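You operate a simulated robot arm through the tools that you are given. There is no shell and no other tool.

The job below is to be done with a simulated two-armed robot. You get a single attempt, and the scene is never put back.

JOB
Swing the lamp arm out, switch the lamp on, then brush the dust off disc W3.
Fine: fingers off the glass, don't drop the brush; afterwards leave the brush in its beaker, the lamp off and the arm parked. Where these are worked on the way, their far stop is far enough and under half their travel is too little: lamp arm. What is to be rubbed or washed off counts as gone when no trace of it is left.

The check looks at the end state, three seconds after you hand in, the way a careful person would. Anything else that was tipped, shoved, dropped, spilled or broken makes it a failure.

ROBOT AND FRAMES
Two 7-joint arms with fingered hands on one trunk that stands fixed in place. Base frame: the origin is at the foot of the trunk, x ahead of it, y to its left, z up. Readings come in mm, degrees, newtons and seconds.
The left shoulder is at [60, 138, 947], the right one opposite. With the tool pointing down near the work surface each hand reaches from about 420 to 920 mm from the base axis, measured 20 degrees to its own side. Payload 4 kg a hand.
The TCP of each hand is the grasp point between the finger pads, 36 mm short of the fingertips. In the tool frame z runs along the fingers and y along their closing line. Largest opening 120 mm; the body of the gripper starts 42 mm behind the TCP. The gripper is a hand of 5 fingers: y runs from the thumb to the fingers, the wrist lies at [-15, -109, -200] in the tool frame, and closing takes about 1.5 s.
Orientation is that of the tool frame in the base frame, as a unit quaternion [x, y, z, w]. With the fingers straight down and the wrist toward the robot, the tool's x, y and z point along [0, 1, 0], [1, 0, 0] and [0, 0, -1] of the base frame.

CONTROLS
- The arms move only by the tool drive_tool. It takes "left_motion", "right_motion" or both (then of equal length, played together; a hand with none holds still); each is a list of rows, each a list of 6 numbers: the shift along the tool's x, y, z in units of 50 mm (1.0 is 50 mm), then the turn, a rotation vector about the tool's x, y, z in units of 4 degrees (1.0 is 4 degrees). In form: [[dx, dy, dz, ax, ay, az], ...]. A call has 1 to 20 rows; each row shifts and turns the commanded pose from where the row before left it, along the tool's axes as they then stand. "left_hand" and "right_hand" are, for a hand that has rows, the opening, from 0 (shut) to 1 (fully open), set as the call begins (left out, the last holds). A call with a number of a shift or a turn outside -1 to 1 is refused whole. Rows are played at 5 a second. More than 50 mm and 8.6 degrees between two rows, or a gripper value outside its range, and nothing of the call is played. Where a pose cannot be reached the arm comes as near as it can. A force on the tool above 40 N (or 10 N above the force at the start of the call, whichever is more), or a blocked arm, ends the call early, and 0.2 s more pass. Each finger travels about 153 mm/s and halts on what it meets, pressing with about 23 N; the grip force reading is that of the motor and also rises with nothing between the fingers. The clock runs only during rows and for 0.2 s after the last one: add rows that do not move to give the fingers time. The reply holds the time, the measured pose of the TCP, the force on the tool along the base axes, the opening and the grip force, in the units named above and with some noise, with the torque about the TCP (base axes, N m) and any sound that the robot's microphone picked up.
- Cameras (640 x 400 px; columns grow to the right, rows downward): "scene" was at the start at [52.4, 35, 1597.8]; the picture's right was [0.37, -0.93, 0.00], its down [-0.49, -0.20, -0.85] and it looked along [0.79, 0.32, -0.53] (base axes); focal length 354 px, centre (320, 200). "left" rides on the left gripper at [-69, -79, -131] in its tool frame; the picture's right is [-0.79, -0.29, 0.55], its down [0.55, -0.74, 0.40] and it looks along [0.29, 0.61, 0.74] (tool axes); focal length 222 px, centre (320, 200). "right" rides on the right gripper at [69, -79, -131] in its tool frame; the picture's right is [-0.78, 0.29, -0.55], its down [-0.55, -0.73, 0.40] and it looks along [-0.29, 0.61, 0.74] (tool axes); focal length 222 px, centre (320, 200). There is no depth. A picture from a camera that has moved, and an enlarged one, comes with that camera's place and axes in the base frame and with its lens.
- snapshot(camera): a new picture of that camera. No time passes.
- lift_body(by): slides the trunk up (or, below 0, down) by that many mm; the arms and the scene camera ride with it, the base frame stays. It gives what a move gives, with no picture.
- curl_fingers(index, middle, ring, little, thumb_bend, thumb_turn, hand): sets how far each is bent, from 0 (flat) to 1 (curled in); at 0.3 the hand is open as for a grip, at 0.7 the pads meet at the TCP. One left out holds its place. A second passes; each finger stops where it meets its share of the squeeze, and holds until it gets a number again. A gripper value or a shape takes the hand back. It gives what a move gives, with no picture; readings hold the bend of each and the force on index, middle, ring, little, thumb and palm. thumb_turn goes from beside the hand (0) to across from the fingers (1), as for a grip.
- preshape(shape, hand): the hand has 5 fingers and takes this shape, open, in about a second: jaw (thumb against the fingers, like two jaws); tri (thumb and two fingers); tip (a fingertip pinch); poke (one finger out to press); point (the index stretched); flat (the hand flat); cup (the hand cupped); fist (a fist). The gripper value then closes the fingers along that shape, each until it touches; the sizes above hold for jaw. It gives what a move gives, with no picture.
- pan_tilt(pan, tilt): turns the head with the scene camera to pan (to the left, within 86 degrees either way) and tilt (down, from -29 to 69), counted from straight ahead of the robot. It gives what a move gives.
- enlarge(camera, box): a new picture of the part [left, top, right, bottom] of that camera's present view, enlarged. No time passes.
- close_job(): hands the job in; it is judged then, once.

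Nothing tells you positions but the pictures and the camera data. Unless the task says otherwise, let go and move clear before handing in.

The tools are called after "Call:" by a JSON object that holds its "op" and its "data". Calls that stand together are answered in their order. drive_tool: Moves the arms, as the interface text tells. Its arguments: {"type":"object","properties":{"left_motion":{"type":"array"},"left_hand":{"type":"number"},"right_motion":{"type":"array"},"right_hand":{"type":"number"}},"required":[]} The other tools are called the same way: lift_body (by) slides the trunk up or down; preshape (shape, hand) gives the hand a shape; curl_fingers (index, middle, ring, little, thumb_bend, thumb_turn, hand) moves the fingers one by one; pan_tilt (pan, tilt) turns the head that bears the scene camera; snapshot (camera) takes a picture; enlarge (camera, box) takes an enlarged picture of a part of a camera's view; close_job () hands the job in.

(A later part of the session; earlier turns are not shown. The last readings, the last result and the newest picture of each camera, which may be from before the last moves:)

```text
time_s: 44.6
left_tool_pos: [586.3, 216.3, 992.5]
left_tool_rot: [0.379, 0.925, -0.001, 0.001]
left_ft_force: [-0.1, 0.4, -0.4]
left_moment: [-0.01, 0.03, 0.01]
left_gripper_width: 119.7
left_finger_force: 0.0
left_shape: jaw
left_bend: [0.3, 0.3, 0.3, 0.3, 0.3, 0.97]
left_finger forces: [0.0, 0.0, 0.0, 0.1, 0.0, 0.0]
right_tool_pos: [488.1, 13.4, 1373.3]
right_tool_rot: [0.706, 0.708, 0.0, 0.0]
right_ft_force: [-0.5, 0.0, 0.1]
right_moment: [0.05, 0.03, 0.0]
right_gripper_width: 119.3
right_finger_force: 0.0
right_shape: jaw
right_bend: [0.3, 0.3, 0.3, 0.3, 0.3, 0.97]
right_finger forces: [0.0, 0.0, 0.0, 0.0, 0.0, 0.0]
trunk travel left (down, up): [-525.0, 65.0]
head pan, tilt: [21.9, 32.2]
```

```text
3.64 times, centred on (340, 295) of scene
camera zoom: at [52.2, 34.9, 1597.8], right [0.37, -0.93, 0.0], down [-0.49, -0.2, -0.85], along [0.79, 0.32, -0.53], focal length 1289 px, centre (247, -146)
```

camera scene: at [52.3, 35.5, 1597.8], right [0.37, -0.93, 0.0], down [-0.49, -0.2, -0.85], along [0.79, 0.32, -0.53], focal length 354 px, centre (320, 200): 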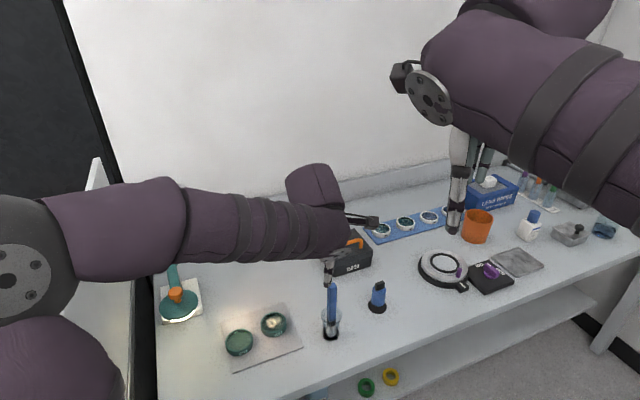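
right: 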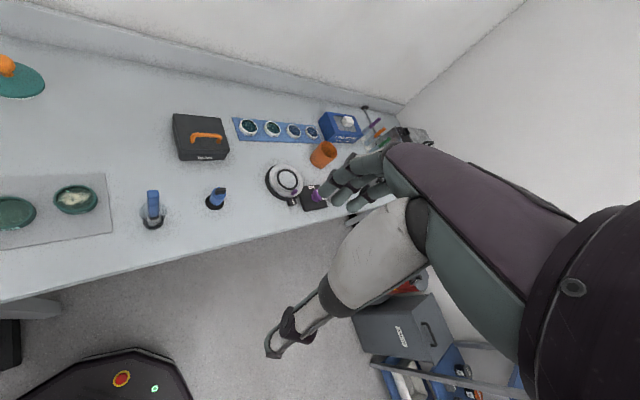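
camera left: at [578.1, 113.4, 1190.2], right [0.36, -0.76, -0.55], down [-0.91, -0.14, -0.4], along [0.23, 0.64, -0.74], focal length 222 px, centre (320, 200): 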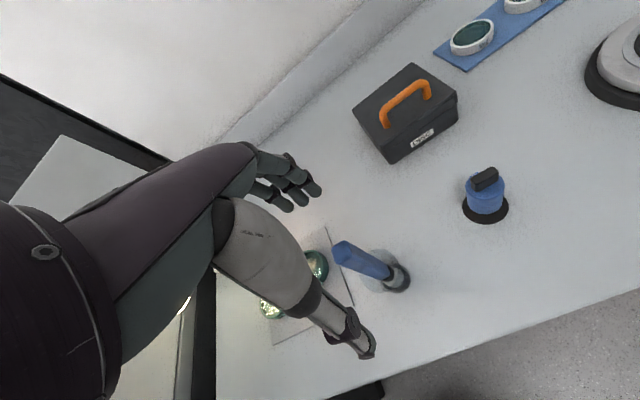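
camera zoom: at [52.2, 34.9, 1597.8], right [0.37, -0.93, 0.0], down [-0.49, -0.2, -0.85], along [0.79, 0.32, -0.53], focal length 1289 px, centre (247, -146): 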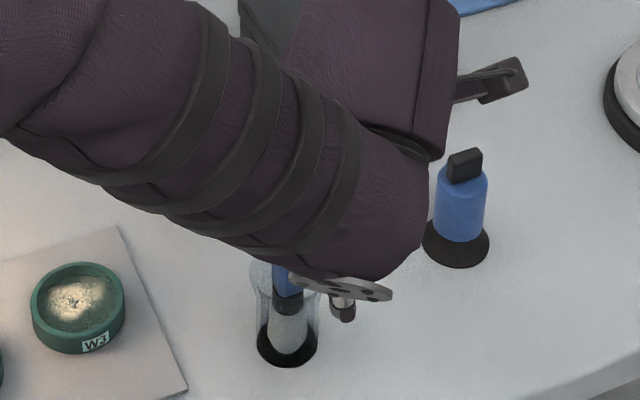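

Call:
{"op": "drive_tool", "data": {"left_motion": [[0, 0, 0, 0, 0, 0], [0, 0, 0, 0, 0, 0], [0, 0, 0, 0, 0, 0], [0, 0, 0, 0, 0, 0], [0, 0, 0, 0, 0, 0], [0, 0, 0, 0, 0, 0], [0, 0, 0, 0, 0, 0], [0, 0, 0, 0, 0, 0]], "left_hand": 0.0}}

Call:
{"op": "enlarge", "data": {"camera": "left", "box": [240, 160, 440, 320]}}

Call:
{"op": "enlarge", "data": {"camera": "scene", "box": [280, 240, 400, 350]}}

```text
time_s: 46.4
left_tool_pos: [585.7, 216.8, 990.3]
left_tool_rot: [0.379, 0.925, 0.0, 0.0]
left_ft_force: [-0.4, 0.1, 1.4]
left_moment: [0.02, 0.01, 0.01]
left_gripper_width: 13.6
left_finger_force: 22.8
left_shape: jaw
left_bend: [0.63, 0.65, 0.7, 0.7, 0.71, 1.0]
left_finger forces: [12.8, 7.2, 0.1, 0.1, 20.0, 0.0]
right_tool_pos: [488.2, 14.3, 1373.2]
right_tool_rot: [0.707, 0.708, 0.0, 0.0]
right_ft_force: [1.0, 0.2, 0.3]
right_moment: [0.01, -0.01, 0.0]
right_gripper_width: 119.8
right_finger_force: 0.0
right_shape: jaw
right_bend: [0.3, 0.3, 0.3, 0.3, 0.3, 0.97]
right_finger forces: [0.0, 0.0, 0.0, 0.0, 0.0, 0.1]
trunk travel left (down, up): [-525.0, 65.0]
head pan, tilt: [21.9, 32.2]
```

```text
2.50 times, centred on (340, 240) of left
camera zoom: at [580.8, 110.9, 1122.1], right [0.36, -0.76, -0.55], down [-0.91, -0.14, -0.4], along [0.23, 0.64, -0.74], focal length 555 px, centre (270, 100)
```

zoom: 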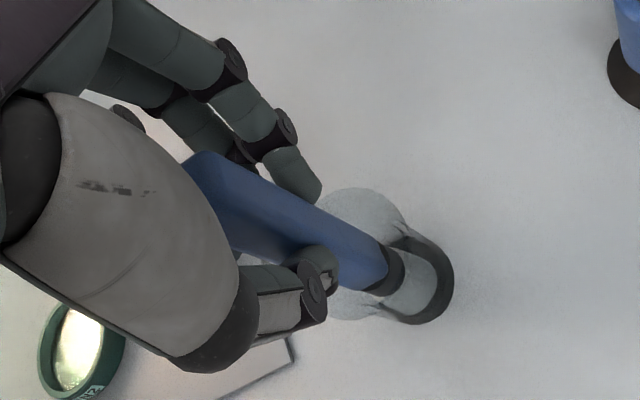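

```text
3.64 times, centred on (340, 295) of scene
camera zoom: at [52.5, 34.9, 1597.8], right [0.37, -0.93, 0.0], down [-0.49, -0.2, -0.85], along [0.79, 0.32, -0.53], focal length 1289 px, centre (247, -146)
```

zoom: 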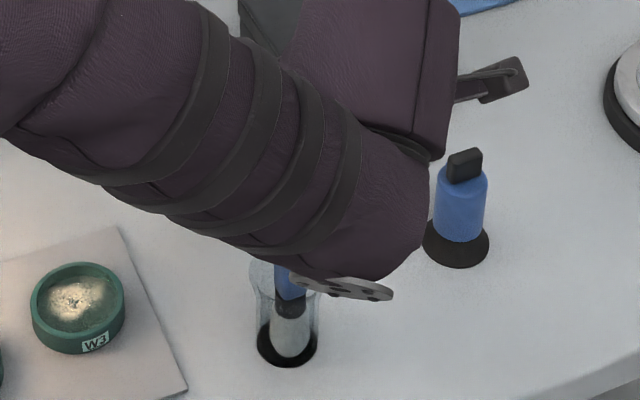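

The brush is gripped firmly by index, middle and thumb. I'll lift it straight up out of the beaker.

Call:
{"op": "drive_tool", "data": {"left_motion": [[0, 0, -0.2, 0, 0, 0], [0, 0, -0.3, 0, 0, 0], [0, 0, -0.5, 0, 0, 0], [0, 0, -0.5, 0, 0, 0], [0, 0, -0.5, 0, 0, 0], [0, 0, -0.4, 0, 0, 0], [0, 0, 0, 0, 0, 0]]}}

Call:
{"op": "snapshot", "data": {"camera": "left"}}

Call:
{"op": "snapshot", "data": {"camera": "scene"}}

Call:
{"op": "enlarge", "data": {"camera": "scene", "box": [280, 200, 400, 350]}}

```text
time_s: 48.0
left_tool_pos: [586.4, 216.6, 1111.7]
left_tool_rot: [0.38, 0.925, 0.0, 0.001]
left_ft_force: [-0.1, 0.4, -0.3]
left_moment: [-0.01, 0.01, 0.0]
left_gripper_width: 13.5
left_finger_force: 23.2
left_shape: jaw
left_bend: [0.63, 0.65, 0.7, 0.7, 0.71, 1.0]
left_finger forces: [12.9, 7.1, 0.0, 0.2, 20.0, 0.1]
right_tool_pos: [488.1, 14.4, 1373.6]
right_tool_rot: [0.707, 0.707, 0.0, 0.0]
right_ft_force: [-0.9, -0.7, 0.4]
right_moment: [-0.02, -0.02, 0.01]
right_gripper_width: 119.9
right_finger_force: 0.0
right_shape: jaw
right_bend: [0.3, 0.3, 0.3, 0.3, 0.3, 0.97]
right_finger forces: [0.1, 0.0, 0.0, 0.1, 0.1, 0.0]
trunk travel left (down, up): [-525.0, 65.0]
head pan, tilt: [21.9, 32.2]
```

```text
taken
camera left: at [580.6, 111.9, 1241.6], right [0.36, -0.76, -0.55], down [-0.91, -0.14, -0.4], along [0.23, 0.64, -0.74], focal length 222 px, centre (320, 200)
```

left: 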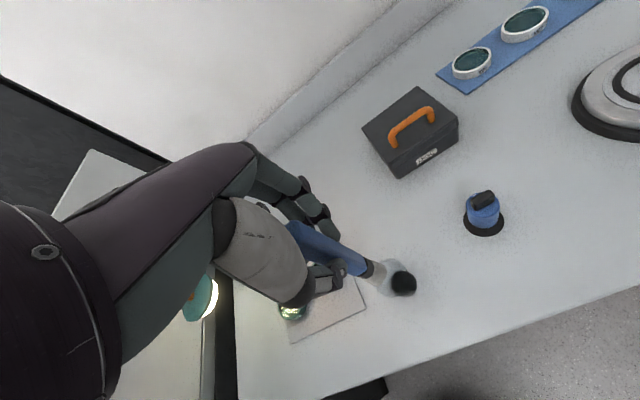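

```text
taken
camera scene: at [52.6, 35.0, 1597.8], right [0.37, -0.93, 0.0], down [-0.49, -0.2, -0.85], along [0.79, 0.32, -0.53], focal length 354 px, centre (320, 200)
```

scene: 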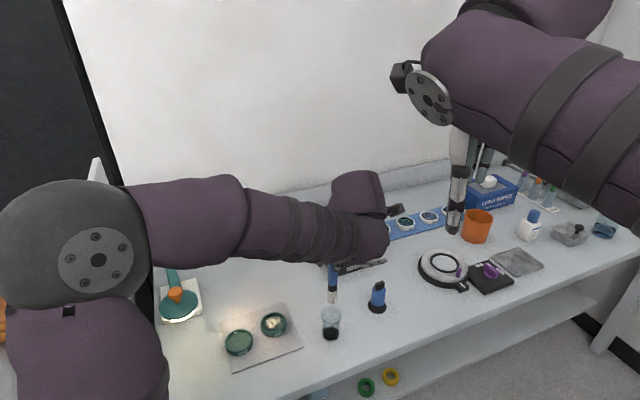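

```text
2.67 times, centred on (340, 275) of scene
camera zoom: at [52.6, 35.0, 1597.8], right [0.37, -0.93, 0.0], down [-0.49, -0.2, -0.85], along [0.79, 0.32, -0.53], focal length 945 px, centre (267, 0)
```

zoom: 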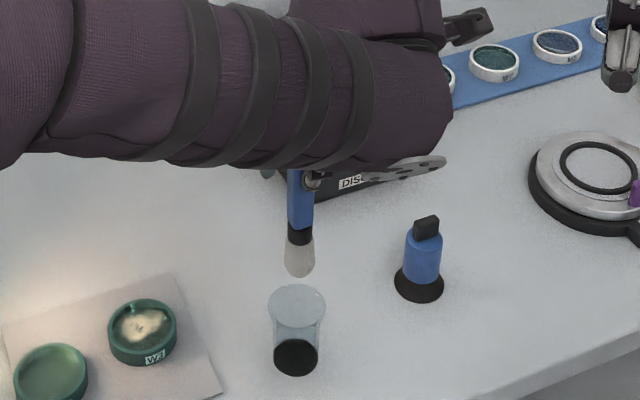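

Call:
{"op": "enlarge", "data": {"camera": "left", "box": [280, 200, 440, 320]}}

Call:
{"op": "enlarge", "data": {"camera": "scene", "box": [305, 250, 365, 350]}}

```text
3.33 times, centred on (360, 260) of left
camera zoom: at [580.6, 111.9, 1241.6], right [0.36, -0.76, -0.55], down [-0.91, -0.14, -0.4], along [0.23, 0.64, -0.74], focal length 740 px, centre (187, 0)
```

zoom: 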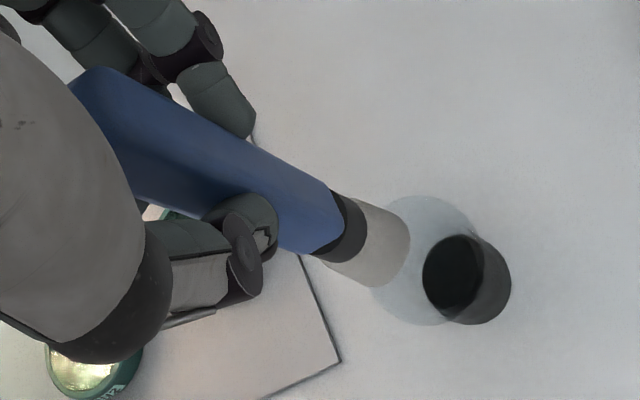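

```text
4.00 times, centred on (335, 300) of scene
camera zoom: at [52.6, 35.0, 1597.8], right [0.37, -0.93, 0.0], down [-0.49, -0.2, -0.85], along [0.79, 0.32, -0.53], focal length 1418 px, centre (260, -200)
```

zoom: 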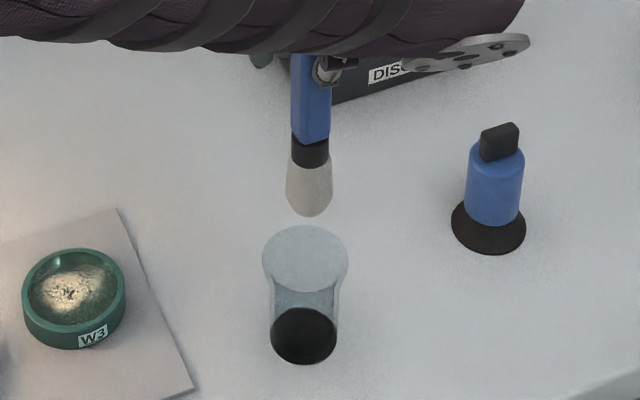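

The brush is out cleanly. I'll carry it above W3, keeping it high, and then check its position before lowering.

Call:
{"op": "drive_tool", "data": {"left_motion": [[0.508, 0.287, 0, 0, 0, 0], [0.508, 0.287, 0, 0, 0, 0], [0.508, 0.287, 0, 0, 0, 0], [0.508, 0.287, 0, 0, 0, 0], [0.508, 0.287, 0, 0, 0, 0], [0, 0, 0, 0, 0, 0]]}}

Call:
{"op": "snapshot", "data": {"camera": "left"}}

Call:
{"op": "snapshot", "data": {"camera": "scene"}}

Call:
{"op": "enlarge", "data": {"camera": "left", "box": [300, 210, 460, 340]}}

```text
time_s: 49.4
left_tool_pos: [544.4, 357.8, 1110.6]
left_tool_rot: [0.38, 0.925, -0.001, 0.001]
left_ft_force: [0.3, 0.5, 0.4]
left_moment: [-0.01, 0.01, 0.0]
left_gripper_width: 13.4
left_finger_force: 23.3
left_shape: jaw
left_bend: [0.63, 0.65, 0.7, 0.7, 0.71, 1.0]
left_finger forces: [12.8, 7.2, 0.0, 0.1, 20.1, 0.1]
right_tool_pos: [486.9, 13.4, 1373.3]
right_tool_rot: [0.707, 0.708, 0.0, 0.0]
right_ft_force: [0.1, -0.3, -0.2]
right_moment: [0.02, -0.03, 0.0]
right_gripper_width: 119.6
right_finger_force: 0.1
right_shape: jaw
right_bend: [0.3, 0.3, 0.3, 0.3, 0.3, 0.97]
right_finger forces: [0.1, 0.0, 0.0, 0.0, 0.0, 0.1]
trunk travel left (down, up): [-525.0, 65.0]
head pan, tilt: [21.9, 32.2]
```

```text
taken
camera left: at [539.5, 251.8, 1241.1], right [0.36, -0.76, -0.55], down [-0.91, -0.14, -0.4], along [0.23, 0.64, -0.74], focal length 222 px, centre (320, 200)
```

left: 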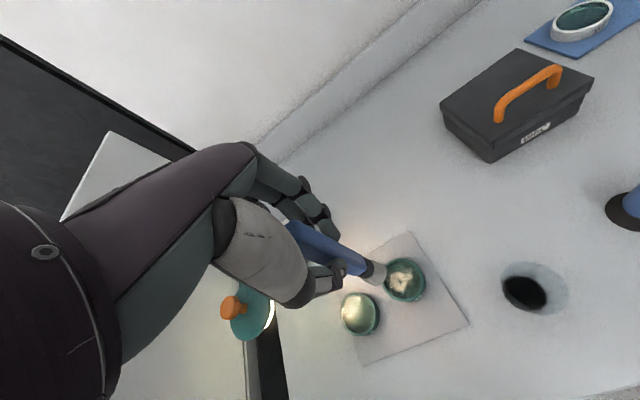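

```text
taken
camera scene: at [52.7, 34.6, 1597.8], right [0.37, -0.93, 0.0], down [-0.49, -0.2, -0.85], along [0.79, 0.32, -0.53], focal length 354 px, centre (320, 200)
```

scene: 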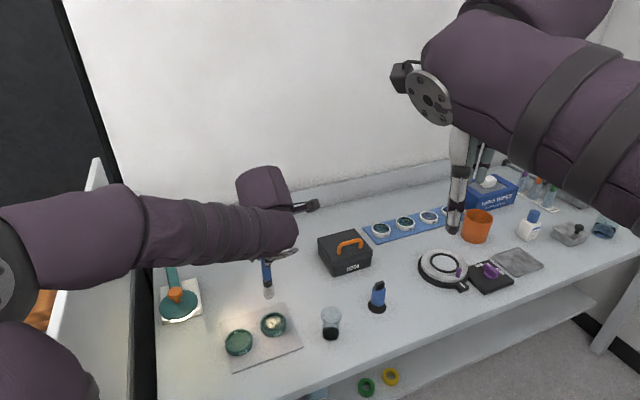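

```text
3.08 times, centred on (380, 275) of left
camera zoom: at [539.5, 251.8, 1241.1], right [0.36, -0.76, -0.55], down [-0.91, -0.14, -0.4], along [0.23, 0.64, -0.74], focal length 684 px, centre (135, -31)
```

zoom: 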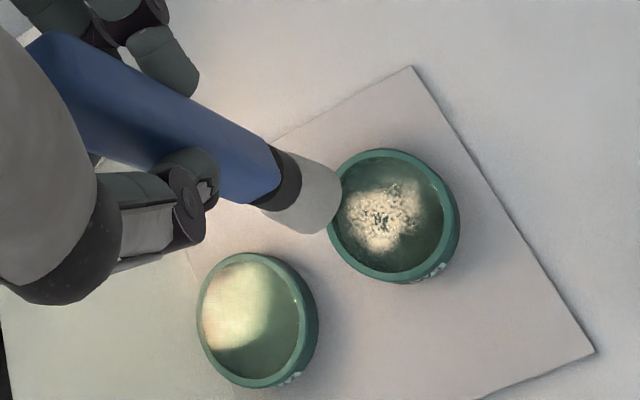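

The brush is over W3. I'll lower it to just above the ring and compare tip and glass.

Call:
{"op": "drive_tool", "data": {"left_motion": [[-0.05, 0.01, 0.5, 0, 0, 0], [0, 0, 0.5, 0, 0, 0], [0, 0, 0.5, 0, 0, 0], [0, 0, 0.4, 0, 0, 0], [0, 0, 0, 0, 0, 0]]}}

Call:
{"op": "enlarge", "data": {"camera": "left", "box": [300, 200, 460, 340]}}

Call:
{"op": "enlarge", "data": {"camera": "scene", "box": [220, 270, 320, 360]}}

Call:
{"op": "enlarge", "data": {"camera": "right", "box": [0, 140, 160, 260]}}

```text
time_s: 50.6
left_tool_pos: [548.0, 354.7, 1016.8]
left_tool_rot: [0.38, 0.925, 0.0, 0.001]
left_ft_force: [0.4, -0.2, 0.3]
left_moment: [-0.03, 0.04, 0.03]
left_gripper_width: 13.5
left_finger_force: 22.8
left_shape: jaw
left_bend: [0.63, 0.65, 0.7, 0.7, 0.71, 1.0]
left_finger forces: [12.7, 7.0, 0.1, 0.0, 19.9, 0.1]
right_tool_pos: [487.8, 14.3, 1373.2]
right_tool_rot: [0.707, 0.707, 0.0, -0.001]
right_ft_force: [-0.2, -0.1, -0.2]
right_moment: [0.04, -0.04, -0.01]
right_gripper_width: 119.8
right_finger_force: 0.1
right_shape: jaw
right_bend: [0.3, 0.3, 0.3, 0.3, 0.3, 0.97]
right_finger forces: [0.0, 0.1, 0.0, 0.1, 0.1, 0.1]
trunk travel left (down, up): [-525.0, 65.0]
head pan, tilt: [21.9, 32.2]
```

```text
2.86 times, centred on (380, 270) of left
camera zoom: at [542.3, 250.4, 1147.0], right [0.36, -0.76, -0.55], down [-0.91, -0.14, -0.4], along [0.23, 0.64, -0.74], focal length 635 px, centre (149, 0)
```

zoom: 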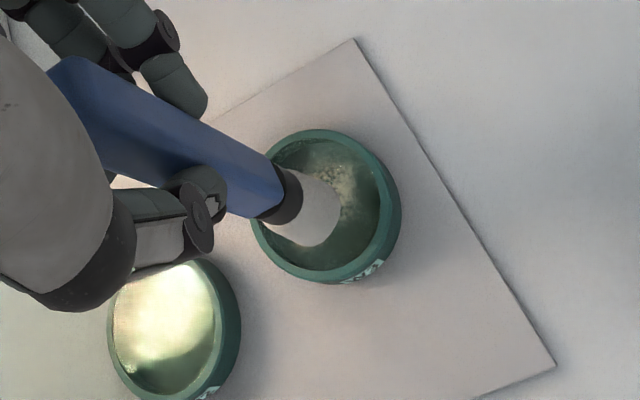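

```text
4.44 times, centred on (270, 315) of scene
camera zoom: at [52.3, 34.9, 1597.8], right [0.37, -0.93, 0.0], down [-0.49, -0.2, -0.85], along [0.79, 0.32, -0.53], focal length 1575 px, centre (542, -311)
```

zoom: 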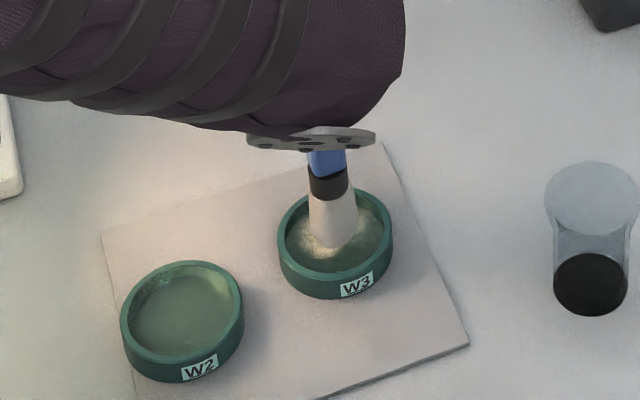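

```text
3.33 times, centred on (80, 200) of right
camera zoom: at [408.5, 83.4, 1504.7], right [0.29, -0.78, 0.55], down [-0.73, -0.55, -0.4], along [0.61, -0.28, -0.74], focal length 740 px, centre (1120, 200)
```

zoom: 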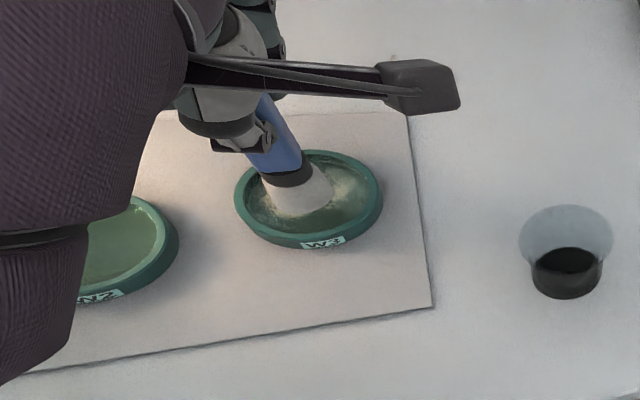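

The tip sits inside the ring just above the glass. I'll lower in small steps and watch the force for first contact.

Call:
{"op": "drive_tool", "data": {"left_motion": [[0, 0, 0.06, 0, 0, 0], [0, 0, 0.06, 0, 0, 0], [0, 0, 0, 0, 0, 0]]}}

Call:
{"op": "drive_tool", "data": {"left_motion": [[0, 0, 0.04, 0, 0, 0], [0, 0, 0.04, 0, 0, 0], [0, 0, 0, 0, 0, 0]]}}

Call:
{"op": "enlarge", "data": {"camera": "left", "box": [320, 210, 420, 290]}}

Call:
{"op": "enlarge", "data": {"camera": "scene", "box": [255, 290, 305, 345]}}

```text
time_s: 51.4
left_tool_pos: [547.8, 355.1, 1011.2]
left_tool_rot: [0.379, 0.925, -0.001, 0.001]
left_ft_force: [0.1, 0.7, 0.3]
left_moment: [-0.02, 0.0, 0.0]
left_gripper_width: 13.5
left_finger_force: 22.9
left_shape: jaw
left_bend: [0.63, 0.65, 0.7, 0.7, 0.71, 1.0]
left_finger forces: [12.8, 7.1, 0.0, 0.1, 19.8, 0.0]
right_tool_pos: [488.0, 13.7, 1373.4]
right_tool_rot: [0.706, 0.708, 0.0, 0.0]
right_ft_force: [-0.1, 0.1, 0.3]
right_moment: [0.01, 0.0, -0.01]
right_gripper_width: 119.8
right_finger_force: 0.0
right_shape: jaw
right_bend: [0.3, 0.3, 0.3, 0.3, 0.3, 0.97]
right_finger forces: [0.1, 0.1, 0.0, 0.0, 0.0, 0.1]
trunk travel left (down, up): [-525.0, 65.0]
head pan, tilt: [21.9, 32.2]
```

```text
time_s: 52.2
left_tool_pos: [547.0, 355.7, 1008.2]
left_tool_rot: [0.38, 0.925, 0.001, 0.002]
left_ft_force: [-0.5, -0.5, 11.5]
left_moment: [0.0, 0.02, 0.01]
left_gripper_width: 14.0
left_finger_force: 23.2
left_shape: jaw
left_bend: [0.63, 0.65, 0.7, 0.7, 0.71, 1.0]
left_finger forces: [13.6, 8.0, 0.0, 0.1, 22.4, 0.0]
right_tool_pos: [486.4, 14.0, 1373.6]
right_tool_rot: [0.706, 0.708, 0.0, 0.0]
right_ft_force: [-0.6, -0.4, 0.0]
right_moment: [0.03, -0.01, -0.01]
right_gripper_width: 119.6
right_finger_force: 0.1
right_shape: jaw
right_bend: [0.3, 0.3, 0.3, 0.3, 0.3, 0.97]
right_finger forces: [0.1, 0.0, 0.1, 0.1, 0.0, 0.0]
trunk travel left (down, up): [-525.0, 65.0]
head pan, tilt: [21.9, 32.2]
```

```text
5.00 times, centred on (370, 250) of left
camera zoom: at [542.0, 250.0, 1138.2], right [0.36, -0.76, -0.55], down [-0.91, -0.14, -0.4], along [0.23, 0.64, -0.74], focal length 1111 px, centre (70, -50)
```

zoom: 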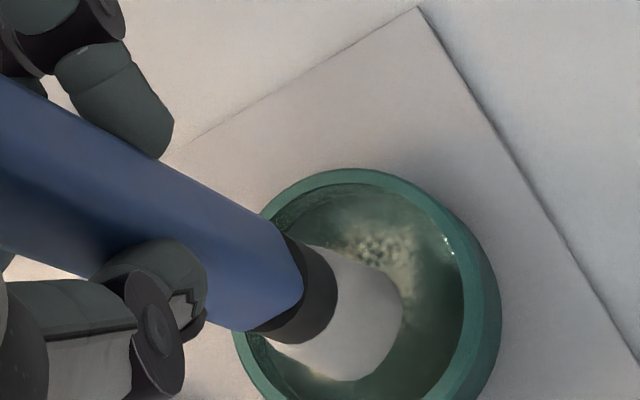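

```text
7.27 times, centred on (280, 318) of scene
camera zoom: at [51.4, 34.3, 1598.0], right [0.37, -0.93, 0.0], down [-0.49, -0.2, -0.85], along [0.79, 0.32, -0.53], focal length 2577 px, centre (611, -654)
```

zoom: 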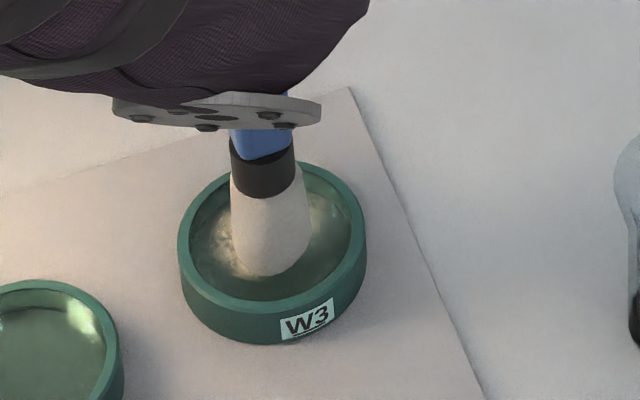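

I have contact: 11.5 N, a bit firm. I'll ease off about 1.5 mm and make a short trial stroke to confirm the disc stays put.

Call:
{"op": "drive_tool", "data": {"left_motion": [[0, 0, -0.03, 0, 0, 0], [0.1, 0, 0, 0, 0, 0], [-0.1, 0, 0, 0, 0, 0], [-0.1, 0, 0, 0, 0, 0], [0.1, 0, 0, 0, 0, 0], [0, 0, 0, 0, 0, 0]]}}

Call:
{"op": "enlarge", "data": {"camera": "scene", "box": [255, 290, 305, 345]}}

Call:
{"op": "enlarge", "data": {"camera": "left", "box": [320, 210, 420, 290]}}

```text
time_s: 53.6
left_tool_pos: [547.1, 355.9, 1008.3]
left_tool_rot: [0.379, 0.925, 0.001, 0.002]
left_ft_force: [0.2, 0.1, 8.4]
left_moment: [0.0, 0.02, -0.01]
left_gripper_width: 14.0
left_finger_force: 22.4
left_shape: jaw
left_bend: [0.63, 0.65, 0.7, 0.7, 0.71, 1.0]
left_finger forces: [13.7, 8.3, 0.1, 0.1, 22.0, 0.0]
right_tool_pos: [487.1, 14.6, 1373.5]
right_tool_rot: [0.707, 0.708, -0.001, 0.001]
right_ft_force: [0.5, -0.3, 0.5]
right_moment: [-0.01, 0.01, -0.03]
right_gripper_width: 119.6
right_finger_force: 0.0
right_shape: jaw
right_bend: [0.3, 0.3, 0.3, 0.3, 0.3, 0.97]
right_finger forces: [0.1, 0.0, 0.0, 0.1, 0.0, 0.0]
trunk travel left (down, up): [-525.0, 65.0]
head pan, tilt: [21.9, 32.2]
```

```text
7.27 times, centred on (280, 318) of scene
camera zoom: at [51.8, 34.5, 1597.8], right [0.37, -0.93, 0.0], down [-0.49, -0.2, -0.85], along [0.79, 0.32, -0.53], focal length 2577 px, centre (611, -654)
```

zoom: 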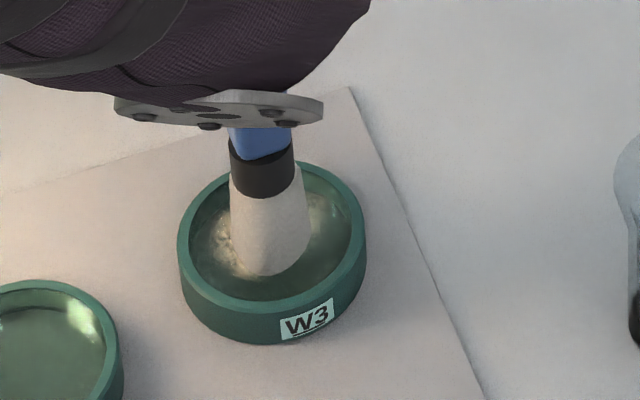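

```text
5.00 times, centred on (370, 250) of left
camera zoom: at [542.1, 250.0, 1138.5], right [0.36, -0.76, -0.55], down [-0.91, -0.14, -0.4], along [0.23, 0.64, -0.74], focal length 1111 px, centre (70, -50)
```

zoom: 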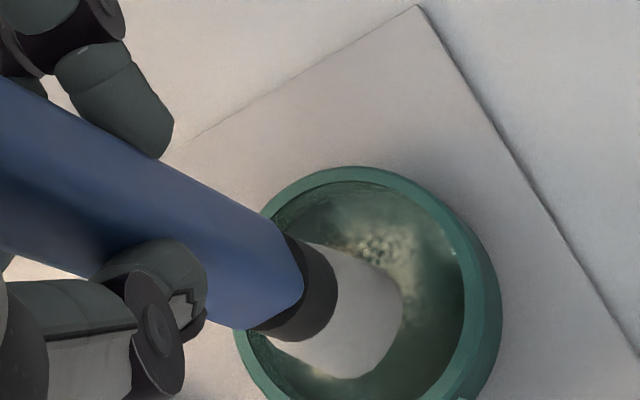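

The disc didn't move. I'll brush outward in a small circle.

Call:
{"op": "drive_tool", "data": {"left_motion": [[0, 0, -0.008, 0, 0, 0], [0.12, 0, 0, 0, 0, 0], [-0.036, 0.084, 0, 0, 0, 0], [-0.084, 0.036, 0, 0, 0, 0], [-0.084, -0.036, 0, 0, 0, 0], [-0.036, -0.084, 0, 0, 0, 0], [0.036, -0.084, 0, 0, 0, 0], [0.084, -0.036, 0, 0, 0, 0], [0.084, 0.036, 0, 0, 0, 0], [0.036, 0.084, 0, 0, 0, 0], [0.08, 0, 0, 0, 0, 0], [0, 0, 0, 0, 0, 0]]}}

Call:
{"op": "enlarge", "data": {"camera": "scene", "box": [255, 290, 305, 345]}}

Call:
{"op": "enlarge", "data": {"camera": "left", "box": [320, 210, 420, 290]}}

```text
time_s: 56.2
left_tool_pos: [540.5, 361.4, 1008.7]
left_tool_rot: [0.379, 0.925, 0.0, 0.001]
left_ft_force: [0.9, -2.3, 8.0]
left_moment: [-0.04, -0.06, 0.0]
left_gripper_width: 14.4
left_finger_force: 22.9
left_shape: jaw
left_bend: [0.63, 0.65, 0.7, 0.7, 0.71, 1.0]
left_finger forces: [14.9, 7.1, 0.1, 0.1, 21.9, 0.0]
right_tool_pos: [487.7, 13.6, 1374.3]
right_tool_rot: [0.707, 0.707, 0.0, 0.0]
right_ft_force: [0.2, 0.6, 1.5]
right_moment: [0.02, 0.03, 0.01]
right_gripper_width: 119.7
right_finger_force: 0.1
right_shape: jaw
right_bend: [0.3, 0.3, 0.3, 0.3, 0.3, 0.97]
right_finger forces: [0.0, 0.0, 0.0, 0.0, 0.1, 0.0]
trunk travel left (down, up): [-525.0, 65.0]
head pan, tilt: [21.9, 32.2]
```

```text
7.27 times, centred on (280, 318) of scene
camera zoom: at [51.9, 34.3, 1597.8], right [0.37, -0.93, 0.0], down [-0.49, -0.2, -0.85], along [0.79, 0.32, -0.53], focal length 2577 px, centre (611, -654)
```

zoom: 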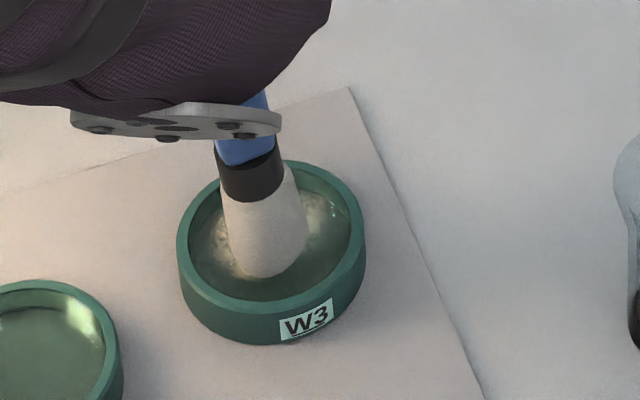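

```text
5.00 times, centred on (370, 250) of left
camera zoom: at [535.0, 256.9, 1139.1], right [0.36, -0.76, -0.55], down [-0.91, -0.14, -0.4], along [0.23, 0.64, -0.74], focal length 1111 px, centre (70, -50)
```

zoom: 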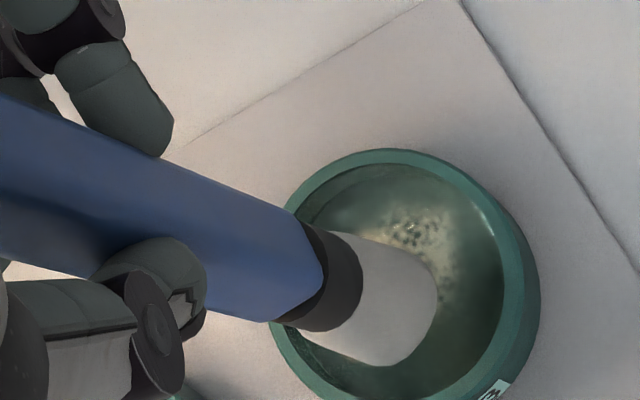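

The tip stuck by friction and the brush tilted a little in the grip, so I'm pressing too hard. I'll lift a few millimetres and see whether it springs straight.

Call:
{"op": "drive_tool", "data": {"left_motion": [[0, 0, -0.06, 0, 0, 0], [0, 0, -0.06, 0, 0, 0], [0, 0, 0, 0, 0, 0]]}}

Call:
{"op": "enlarge", "data": {"camera": "scene", "box": [255, 290, 305, 345]}}

Call:
{"op": "enlarge", "data": {"camera": "left", "box": [320, 210, 420, 290]}}

Call:
{"op": "enlarge", "data": {"camera": "right", "box": [0, 140, 160, 260]}}

```text
time_s: 57.0
left_tool_pos: [541.5, 362.4, 1014.2]
left_tool_rot: [0.38, 0.925, 0.0, 0.001]
left_ft_force: [-0.2, 0.2, -0.5]
left_moment: [0.02, -0.03, 0.02]
left_gripper_width: 13.7
left_finger_force: 23.1
left_shape: jaw
left_bend: [0.63, 0.65, 0.7, 0.7, 0.71, 1.0]
left_finger forces: [13.4, 7.3, 0.1, 0.1, 20.7, 0.0]
right_tool_pos: [487.7, 14.7, 1372.5]
right_tool_rot: [0.707, 0.707, 0.0, 0.0]
right_ft_force: [-0.1, 0.1, 0.9]
right_moment: [0.04, -0.02, -0.02]
right_gripper_width: 119.7
right_finger_force: 0.1
right_shape: jaw
right_bend: [0.3, 0.3, 0.3, 0.3, 0.3, 0.97]
right_finger forces: [0.0, 0.1, 0.1, 0.0, 0.0, 0.1]
trunk travel left (down, up): [-525.0, 65.0]
head pan, tilt: [21.9, 32.2]
```

```text
7.27 times, centred on (280, 318) of scene
camera zoom: at [52.6, 35.1, 1597.7], right [0.37, -0.93, 0.0], down [-0.49, -0.2, -0.85], along [0.79, 0.32, -0.53], focal length 2577 px, centre (611, -654)
```

zoom: 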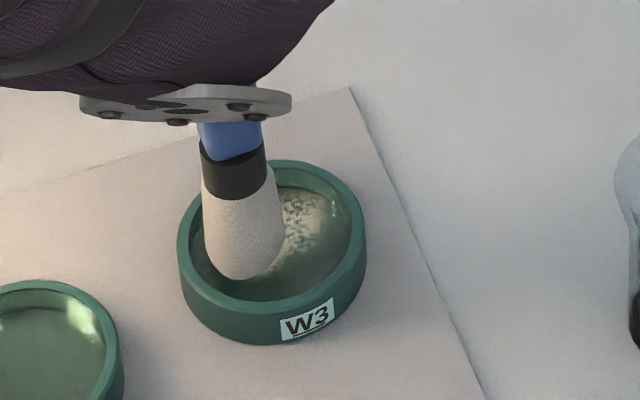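

```text
5.00 times, centred on (370, 250) of left
camera zoom: at [535.3, 257.5, 1144.2], right [0.36, -0.76, -0.55], down [-0.91, -0.14, -0.4], along [0.23, 0.64, -0.74], focal length 1111 px, centre (70, -50)
```

zoom: 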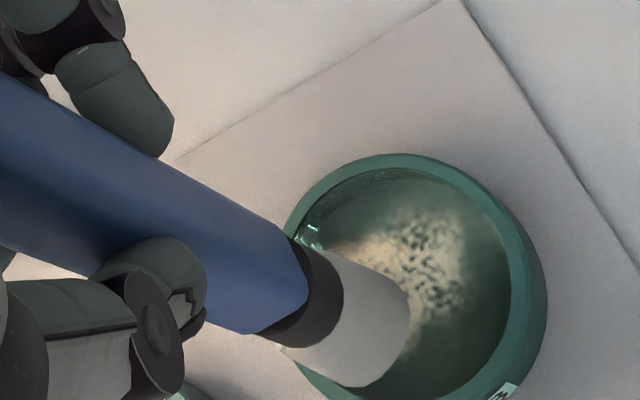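

```text
3.33 times, centred on (80, 200) of right
camera zoom: at [408.7, 83.6, 1504.6], right [0.29, -0.78, 0.55], down [-0.73, -0.55, -0.4], along [0.61, -0.28, -0.74], focal length 740 px, centre (1120, 200)
```

zoom: 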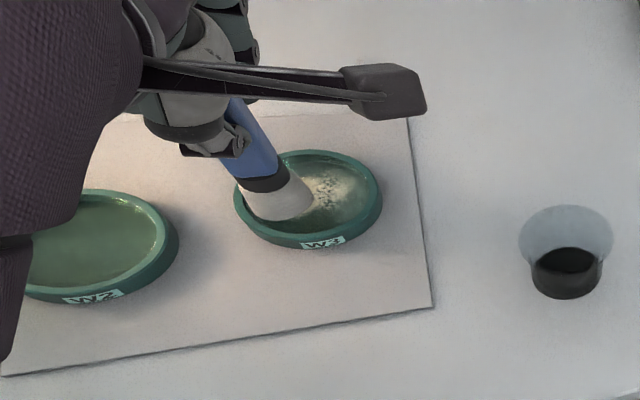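

It sprang straight again, so the grip is sound and only the pressure was too high. I'll touch down lighter and sweep across.

Call:
{"op": "drive_tool", "data": {"left_motion": [[0, 0, 0.04, 0, 0, 0], [0, 0, 0.045, 0, 0, 0], [0, 0, 0, 0, 0, 0]]}}

Call:
{"op": "drive_tool", "data": {"left_motion": [[-0.08, 0, 0, 0, 0, 0], [-0.08, 0, 0, 0, 0, 0], [-0.08, 0, 0, 0, 0, 0], [-0.08, 0, 0, 0, 0, 0], [-0.08, 0, 0, 0, 0, 0], [0, 0, 0, 0, 0, 0]]}}

Call:
{"op": "enlarge", "data": {"camera": "scene", "box": [255, 290, 305, 345]}}

Call:
{"op": "enlarge", "data": {"camera": "right", "box": [0, 140, 160, 260]}}

```text
time_s: 57.8
left_tool_pos: [540.6, 362.5, 1009.1]
left_tool_rot: [0.379, 0.925, -0.001, 0.001]
left_ft_force: [0.2, 0.7, -0.1]
left_moment: [-0.02, 0.01, 0.03]
left_gripper_width: 13.8
left_finger_force: 22.9
left_shape: jaw
left_bend: [0.63, 0.65, 0.7, 0.7, 0.71, 1.0]
left_finger forces: [13.4, 7.2, 0.0, 0.0, 20.6, 0.0]
right_tool_pos: [488.6, 14.2, 1372.6]
right_tool_rot: [0.707, 0.708, -0.001, 0.0]
right_ft_force: [-0.2, 0.1, 0.2]
right_moment: [0.02, 0.01, -0.02]
right_gripper_width: 119.6
right_finger_force: 0.0
right_shape: jaw
right_bend: [0.3, 0.3, 0.3, 0.3, 0.3, 0.97]
right_finger forces: [0.1, 0.1, 0.0, 0.1, 0.0, 0.1]
trunk travel left (down, up): [-525.0, 65.0]
head pan, tilt: [21.9, 32.2]
```

```text
time_s: 59.2
left_tool_pos: [555.2, 348.6, 1010.6]
left_tool_rot: [0.38, 0.925, 0.0, 0.001]
left_ft_force: [-0.3, 0.7, -0.6]
left_moment: [-0.03, -0.02, 0.0]
left_gripper_width: 13.9
left_finger_force: 22.7
left_shape: jaw
left_bend: [0.63, 0.65, 0.7, 0.7, 0.71, 1.0]
left_finger forces: [13.4, 7.2, 0.1, 0.0, 20.6, 0.0]
right_tool_pos: [487.1, 14.7, 1372.8]
right_tool_rot: [0.706, 0.708, 0.0, 0.0]
right_ft_force: [0.8, 0.3, 0.6]
right_moment: [0.0, 0.0, 0.0]
right_gripper_width: 119.7
right_finger_force: 0.1
right_shape: jaw
right_bend: [0.3, 0.3, 0.3, 0.3, 0.3, 0.97]
right_finger forces: [0.1, 0.0, 0.0, 0.0, 0.0, 0.1]
trunk travel left (down, up): [-525.0, 65.0]
head pan, tilt: [21.9, 32.2]
```

```text
7.27 times, centred on (280, 318) of scene
camera zoom: at [52.4, 35.0, 1597.8], right [0.37, -0.93, 0.0], down [-0.49, -0.2, -0.85], along [0.79, 0.32, -0.53], focal length 2577 px, centre (611, -654)
```

zoom: 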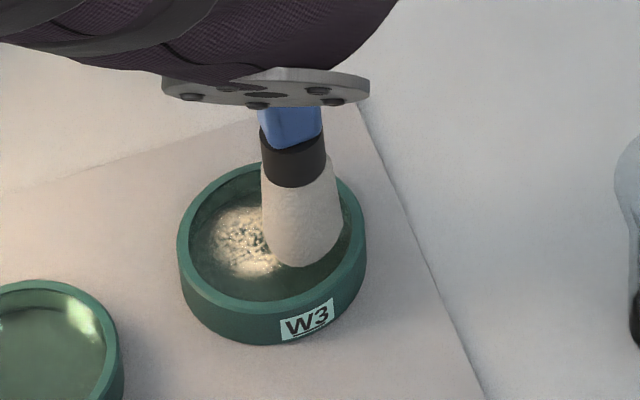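

```text
3.33 times, centred on (80, 200) of right
camera zoom: at [408.6, 83.5, 1504.7], right [0.29, -0.78, 0.55], down [-0.73, -0.55, -0.4], along [0.61, -0.28, -0.74], focal length 740 px, centre (1120, 200)
```

zoom: 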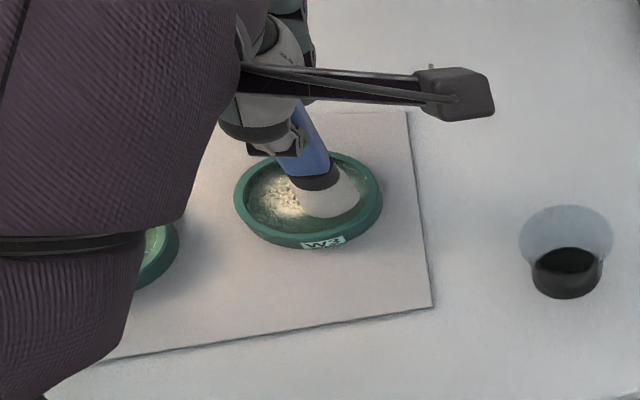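

There's no contact at this height and the dust is still there. I'll lower half a millimetre at a time until I get a light touch.

Call:
{"op": "drive_tool", "data": {"left_motion": [[0, 0, 0.02, 0, 0, 0], [0, 0, 0, 0, 0, 0]]}}

Call:
{"op": "drive_tool", "data": {"left_motion": [[0, 0, 0.012, 0, 0, 0], [0, 0, 0, 0, 0, 0]]}}

Call:
{"op": "drive_tool", "data": {"left_motion": [[0, 0, 0.012, 0, 0, 0], [0, 0, 0, 0, 0, 0]]}}

```text
time_s: 59.8
left_tool_pos: [554.6, 348.6, 1009.6]
left_tool_rot: [0.379, 0.925, -0.001, 0.001]
left_ft_force: [0.0, -0.1, -1.0]
left_moment: [0.01, -0.04, 0.03]
left_gripper_width: 13.9
left_finger_force: 22.9
left_shape: jaw
left_bend: [0.63, 0.65, 0.7, 0.7, 0.71, 1.0]
left_finger forces: [13.4, 7.2, 0.0, 0.0, 20.5, 0.0]
right_tool_pos: [488.9, 15.3, 1373.0]
right_tool_rot: [0.707, 0.708, 0.0, 0.0]
right_ft_force: [-0.7, -0.5, -0.1]
right_moment: [-0.01, -0.02, -0.03]
right_gripper_width: 119.4
right_finger_force: 0.1
right_shape: jaw
right_bend: [0.3, 0.3, 0.3, 0.3, 0.3, 0.97]
right_finger forces: [0.0, 0.0, 0.0, 0.0, 0.0, 0.0]
trunk travel left (down, up): [-525.0, 65.0]
head pan, tilt: [21.9, 32.2]
```

```text
time_s: 60.4
left_tool_pos: [555.2, 347.7, 1009.0]
left_tool_rot: [0.38, 0.925, 0.0, 0.001]
left_ft_force: [0.6, 0.1, 2.2]
left_moment: [0.0, 0.0, 0.01]
left_gripper_width: 13.9
left_finger_force: 22.9
left_shape: jaw
left_bend: [0.63, 0.65, 0.7, 0.7, 0.71, 1.0]
left_finger forces: [13.5, 7.1, 0.0, 0.0, 21.0, 0.1]
right_tool_pos: [487.2, 15.0, 1373.6]
right_tool_rot: [0.706, 0.708, 0.0, 0.0]
right_ft_force: [0.5, -1.5, -0.9]
right_moment: [-0.01, 0.0, 0.02]
right_gripper_width: 120.0
right_finger_force: 0.1
right_shape: jaw
right_bend: [0.3, 0.3, 0.3, 0.3, 0.3, 0.97]
right_finger forces: [0.0, 0.1, 0.0, 0.0, 0.0, 0.0]
trunk travel left (down, up): [-525.0, 65.0]
head pan, tilt: [21.9, 32.2]
```

```text
time_s: 61.0
left_tool_pos: [554.9, 348.2, 1008.6]
left_tool_rot: [0.38, 0.925, 0.0, 0.002]
left_ft_force: [-0.4, -0.7, 5.8]
left_moment: [-0.02, 0.04, 0.01]
left_gripper_width: 14.0
left_finger_force: 23.3
left_shape: jaw
left_bend: [0.63, 0.65, 0.7, 0.7, 0.71, 1.0]
left_finger forces: [13.5, 7.6, 0.0, 0.0, 21.7, 0.1]
right_tool_pos: [486.7, 13.9, 1373.5]
right_tool_rot: [0.706, 0.708, 0.0, 0.0]
right_ft_force: [-0.3, 0.7, 0.2]
right_moment: [0.01, 0.0, 0.02]
right_gripper_width: 119.6
right_finger_force: 0.1
right_shape: jaw
right_bend: [0.3, 0.3, 0.3, 0.3, 0.3, 0.97]
right_finger forces: [0.0, 0.0, 0.0, 0.1, 0.0, 0.0]
trunk travel left (down, up): [-525.0, 65.0]
head pan, tilt: [21.9, 32.2]
```

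First contact is about 2 N at z≈1009. I'll go back to that light pressure and sweep left across the disc.

Call:
{"op": "drive_tool", "data": {"left_motion": [[0, 0, -0.01, 0, 0, 0], [0.06, 0, 0, 0, 0, 0], [0.06, 0, 0, 0, 0, 0], [0.06, 0, 0, 0, 0, 0], [0.06, 0, 0, 0, 0, 0], [0.06, 0, 0, 0, 0, 0], [0.06, 0, 0, 0, 0, 0], [0.04, 0, 0, 0, 0, 0]]}}

Call:
{"op": "enlarge", "data": {"camera": "scene", "box": [255, 290, 305, 345]}}

Call:
{"op": "enlarge", "data": {"camera": "right", "box": [0, 140, 160, 260]}}

```text
time_s: 62.8
left_tool_pos: [540.8, 362.5, 1009.4]
left_tool_rot: [0.379, 0.925, 0.001, 0.001]
left_ft_force: [0.9, -0.5, 8.9]
left_moment: [-0.16, -0.18, -0.02]
left_gripper_width: 13.8
left_finger_force: 23.2
left_shape: jaw
left_bend: [0.63, 0.65, 0.7, 0.7, 0.71, 1.0]
left_finger forces: [15.7, 6.0, 0.1, 0.1, 21.6, 0.0]
right_tool_pos: [487.8, 14.0, 1373.2]
right_tool_rot: [0.706, 0.708, 0.0, 0.0]
right_ft_force: [0.4, -0.3, 0.4]
right_moment: [0.02, 0.01, -0.02]
right_gripper_width: 119.9
right_finger_force: 0.0
right_shape: jaw
right_bend: [0.3, 0.3, 0.3, 0.3, 0.3, 0.97]
right_finger forces: [0.1, 0.0, 0.1, 0.0, 0.1, 0.0]
trunk travel left (down, up): [-525.0, 65.0]
head pan, tilt: [21.9, 32.2]
```

```text
7.27 times, centred on (280, 318) of scene
camera zoom: at [51.9, 34.5, 1597.8], right [0.37, -0.93, 0.0], down [-0.49, -0.2, -0.85], along [0.79, 0.32, -0.53], focal length 2577 px, centre (611, -654)
```

zoom: 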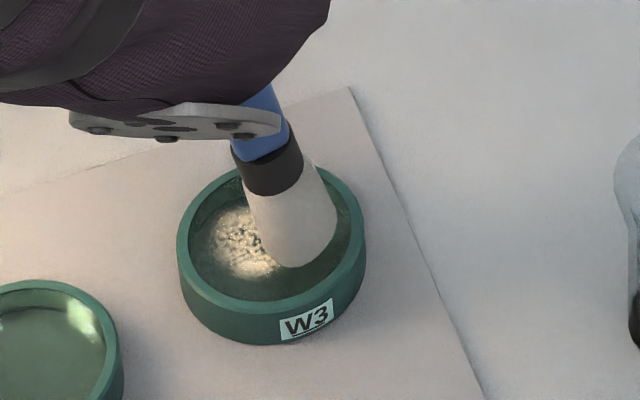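

```text
3.33 times, centred on (80, 200) of right
camera zoom: at [408.0, 83.1, 1504.8], right [0.29, -0.78, 0.55], down [-0.73, -0.55, -0.4], along [0.61, -0.28, -0.74], focal length 740 px, centre (1120, 200)
```

zoom: 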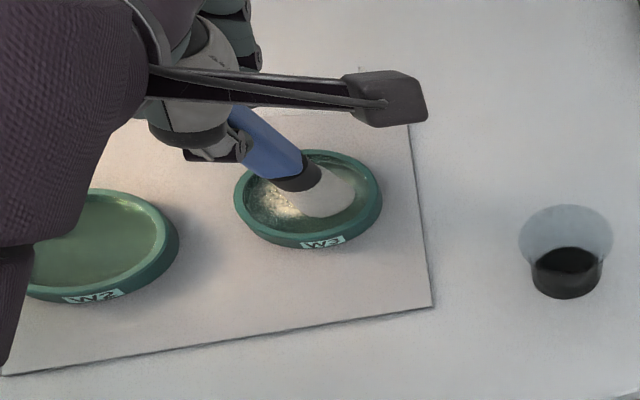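

The flat bristle end digs in when dragged upright, so the tip stays put. I'll lift, lean the brush 20° so the tip trails the motion, and drag it the way a real brush is used.

Call:
{"op": "drive_tool", "data": {"left_motion": [[0, 0, -0.4, 0, 0, 0], [0, 0, 0, 0, 1, 0], [0, 0, 0, 0, 1, 0], [0, 0, 0, 0, 1, 0], [0, 0, 0, 0, 1, 0], [0, 0, 0, 0, 1, 0], [-0.392, 0, -0.143, 0, 0, 0], [-0.392, 0, -0.143, 0, 0, 0], [-0.09, 0, 0.245, 0, 0, 0], [0, 0, 0, 0, 0, 0]]}}

Call:
{"op": "enlarge", "data": {"camera": "scene", "box": [245, 280, 315, 350]}}

Call:
{"op": "enlarge", "data": {"camera": "right", "box": [0, 140, 160, 260]}}

Call:
{"op": "enlarge", "data": {"camera": "left", "box": [300, 180, 440, 300]}}

```text
time_s: 65.0
left_tool_pos: [569.0, 333.9, 1015.9]
left_tool_rot: [0.374, 0.911, 0.065, -0.16]
left_ft_force: [-0.2, 0.3, -1.2]
left_moment: [-0.01, 0.0, 0.01]
left_gripper_width: 14.0
left_finger_force: 23.0
left_shape: jaw
left_bend: [0.63, 0.65, 0.7, 0.7, 0.71, 1.0]
left_finger forces: [13.0, 7.4, 0.0, 0.1, 20.5, 0.1]
right_tool_pos: [486.9, 14.5, 1373.1]
right_tool_rot: [0.706, 0.708, 0.0, -0.001]
right_ft_force: [0.2, -0.1, 1.0]
right_moment: [-0.04, -0.01, -0.03]
right_gripper_width: 119.8
right_finger_force: 0.0
right_shape: jaw
right_bend: [0.3, 0.3, 0.3, 0.3, 0.3, 0.97]
right_finger forces: [0.0, 0.1, 0.0, 0.0, 0.0, 0.0]
trunk travel left (down, up): [-525.0, 65.0]
head pan, tilt: [21.9, 32.2]
```

```text
5.71 times, centred on (280, 315) of scene
camera zoom: at [52.5, 34.8, 1597.8], right [0.37, -0.93, 0.0], down [-0.49, -0.2, -0.85], along [0.79, 0.32, -0.53], focal length 2025 px, centre (549, -457)
```

zoom: 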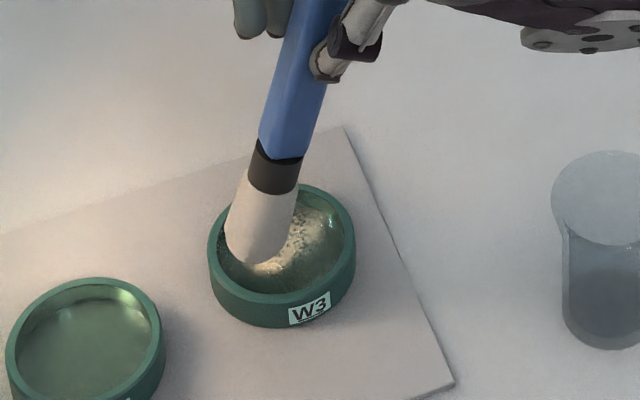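

```text
3.33 times, centred on (80, 200) of right
camera zoom: at [408.6, 83.3, 1504.7], right [0.29, -0.78, 0.55], down [-0.73, -0.55, -0.4], along [0.61, -0.28, -0.74], focal length 740 px, centre (1120, 200)
```

zoom: 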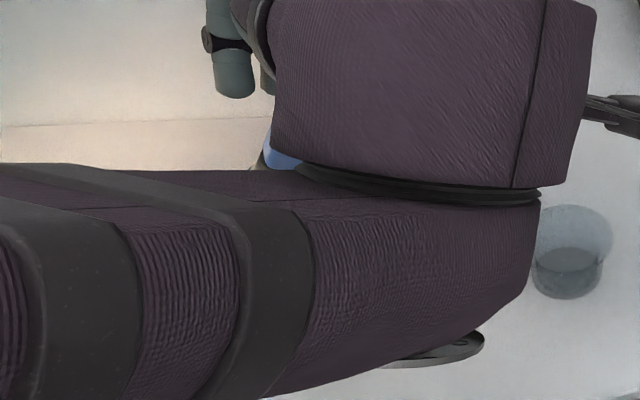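

```text
3.33 times, centred on (370, 240) of left
camera zoom: at [593.7, 199.5, 1114.3], right [0.19, -0.59, -0.78], down [-0.98, -0.07, -0.19], along [0.06, 0.8, -0.59], focal length 740 px, centre (153, 67)
```

zoom: 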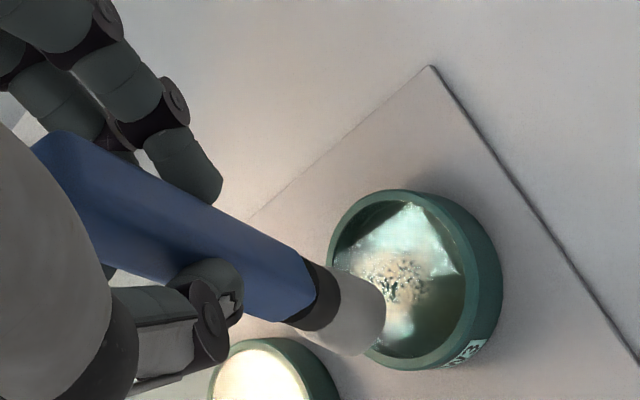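

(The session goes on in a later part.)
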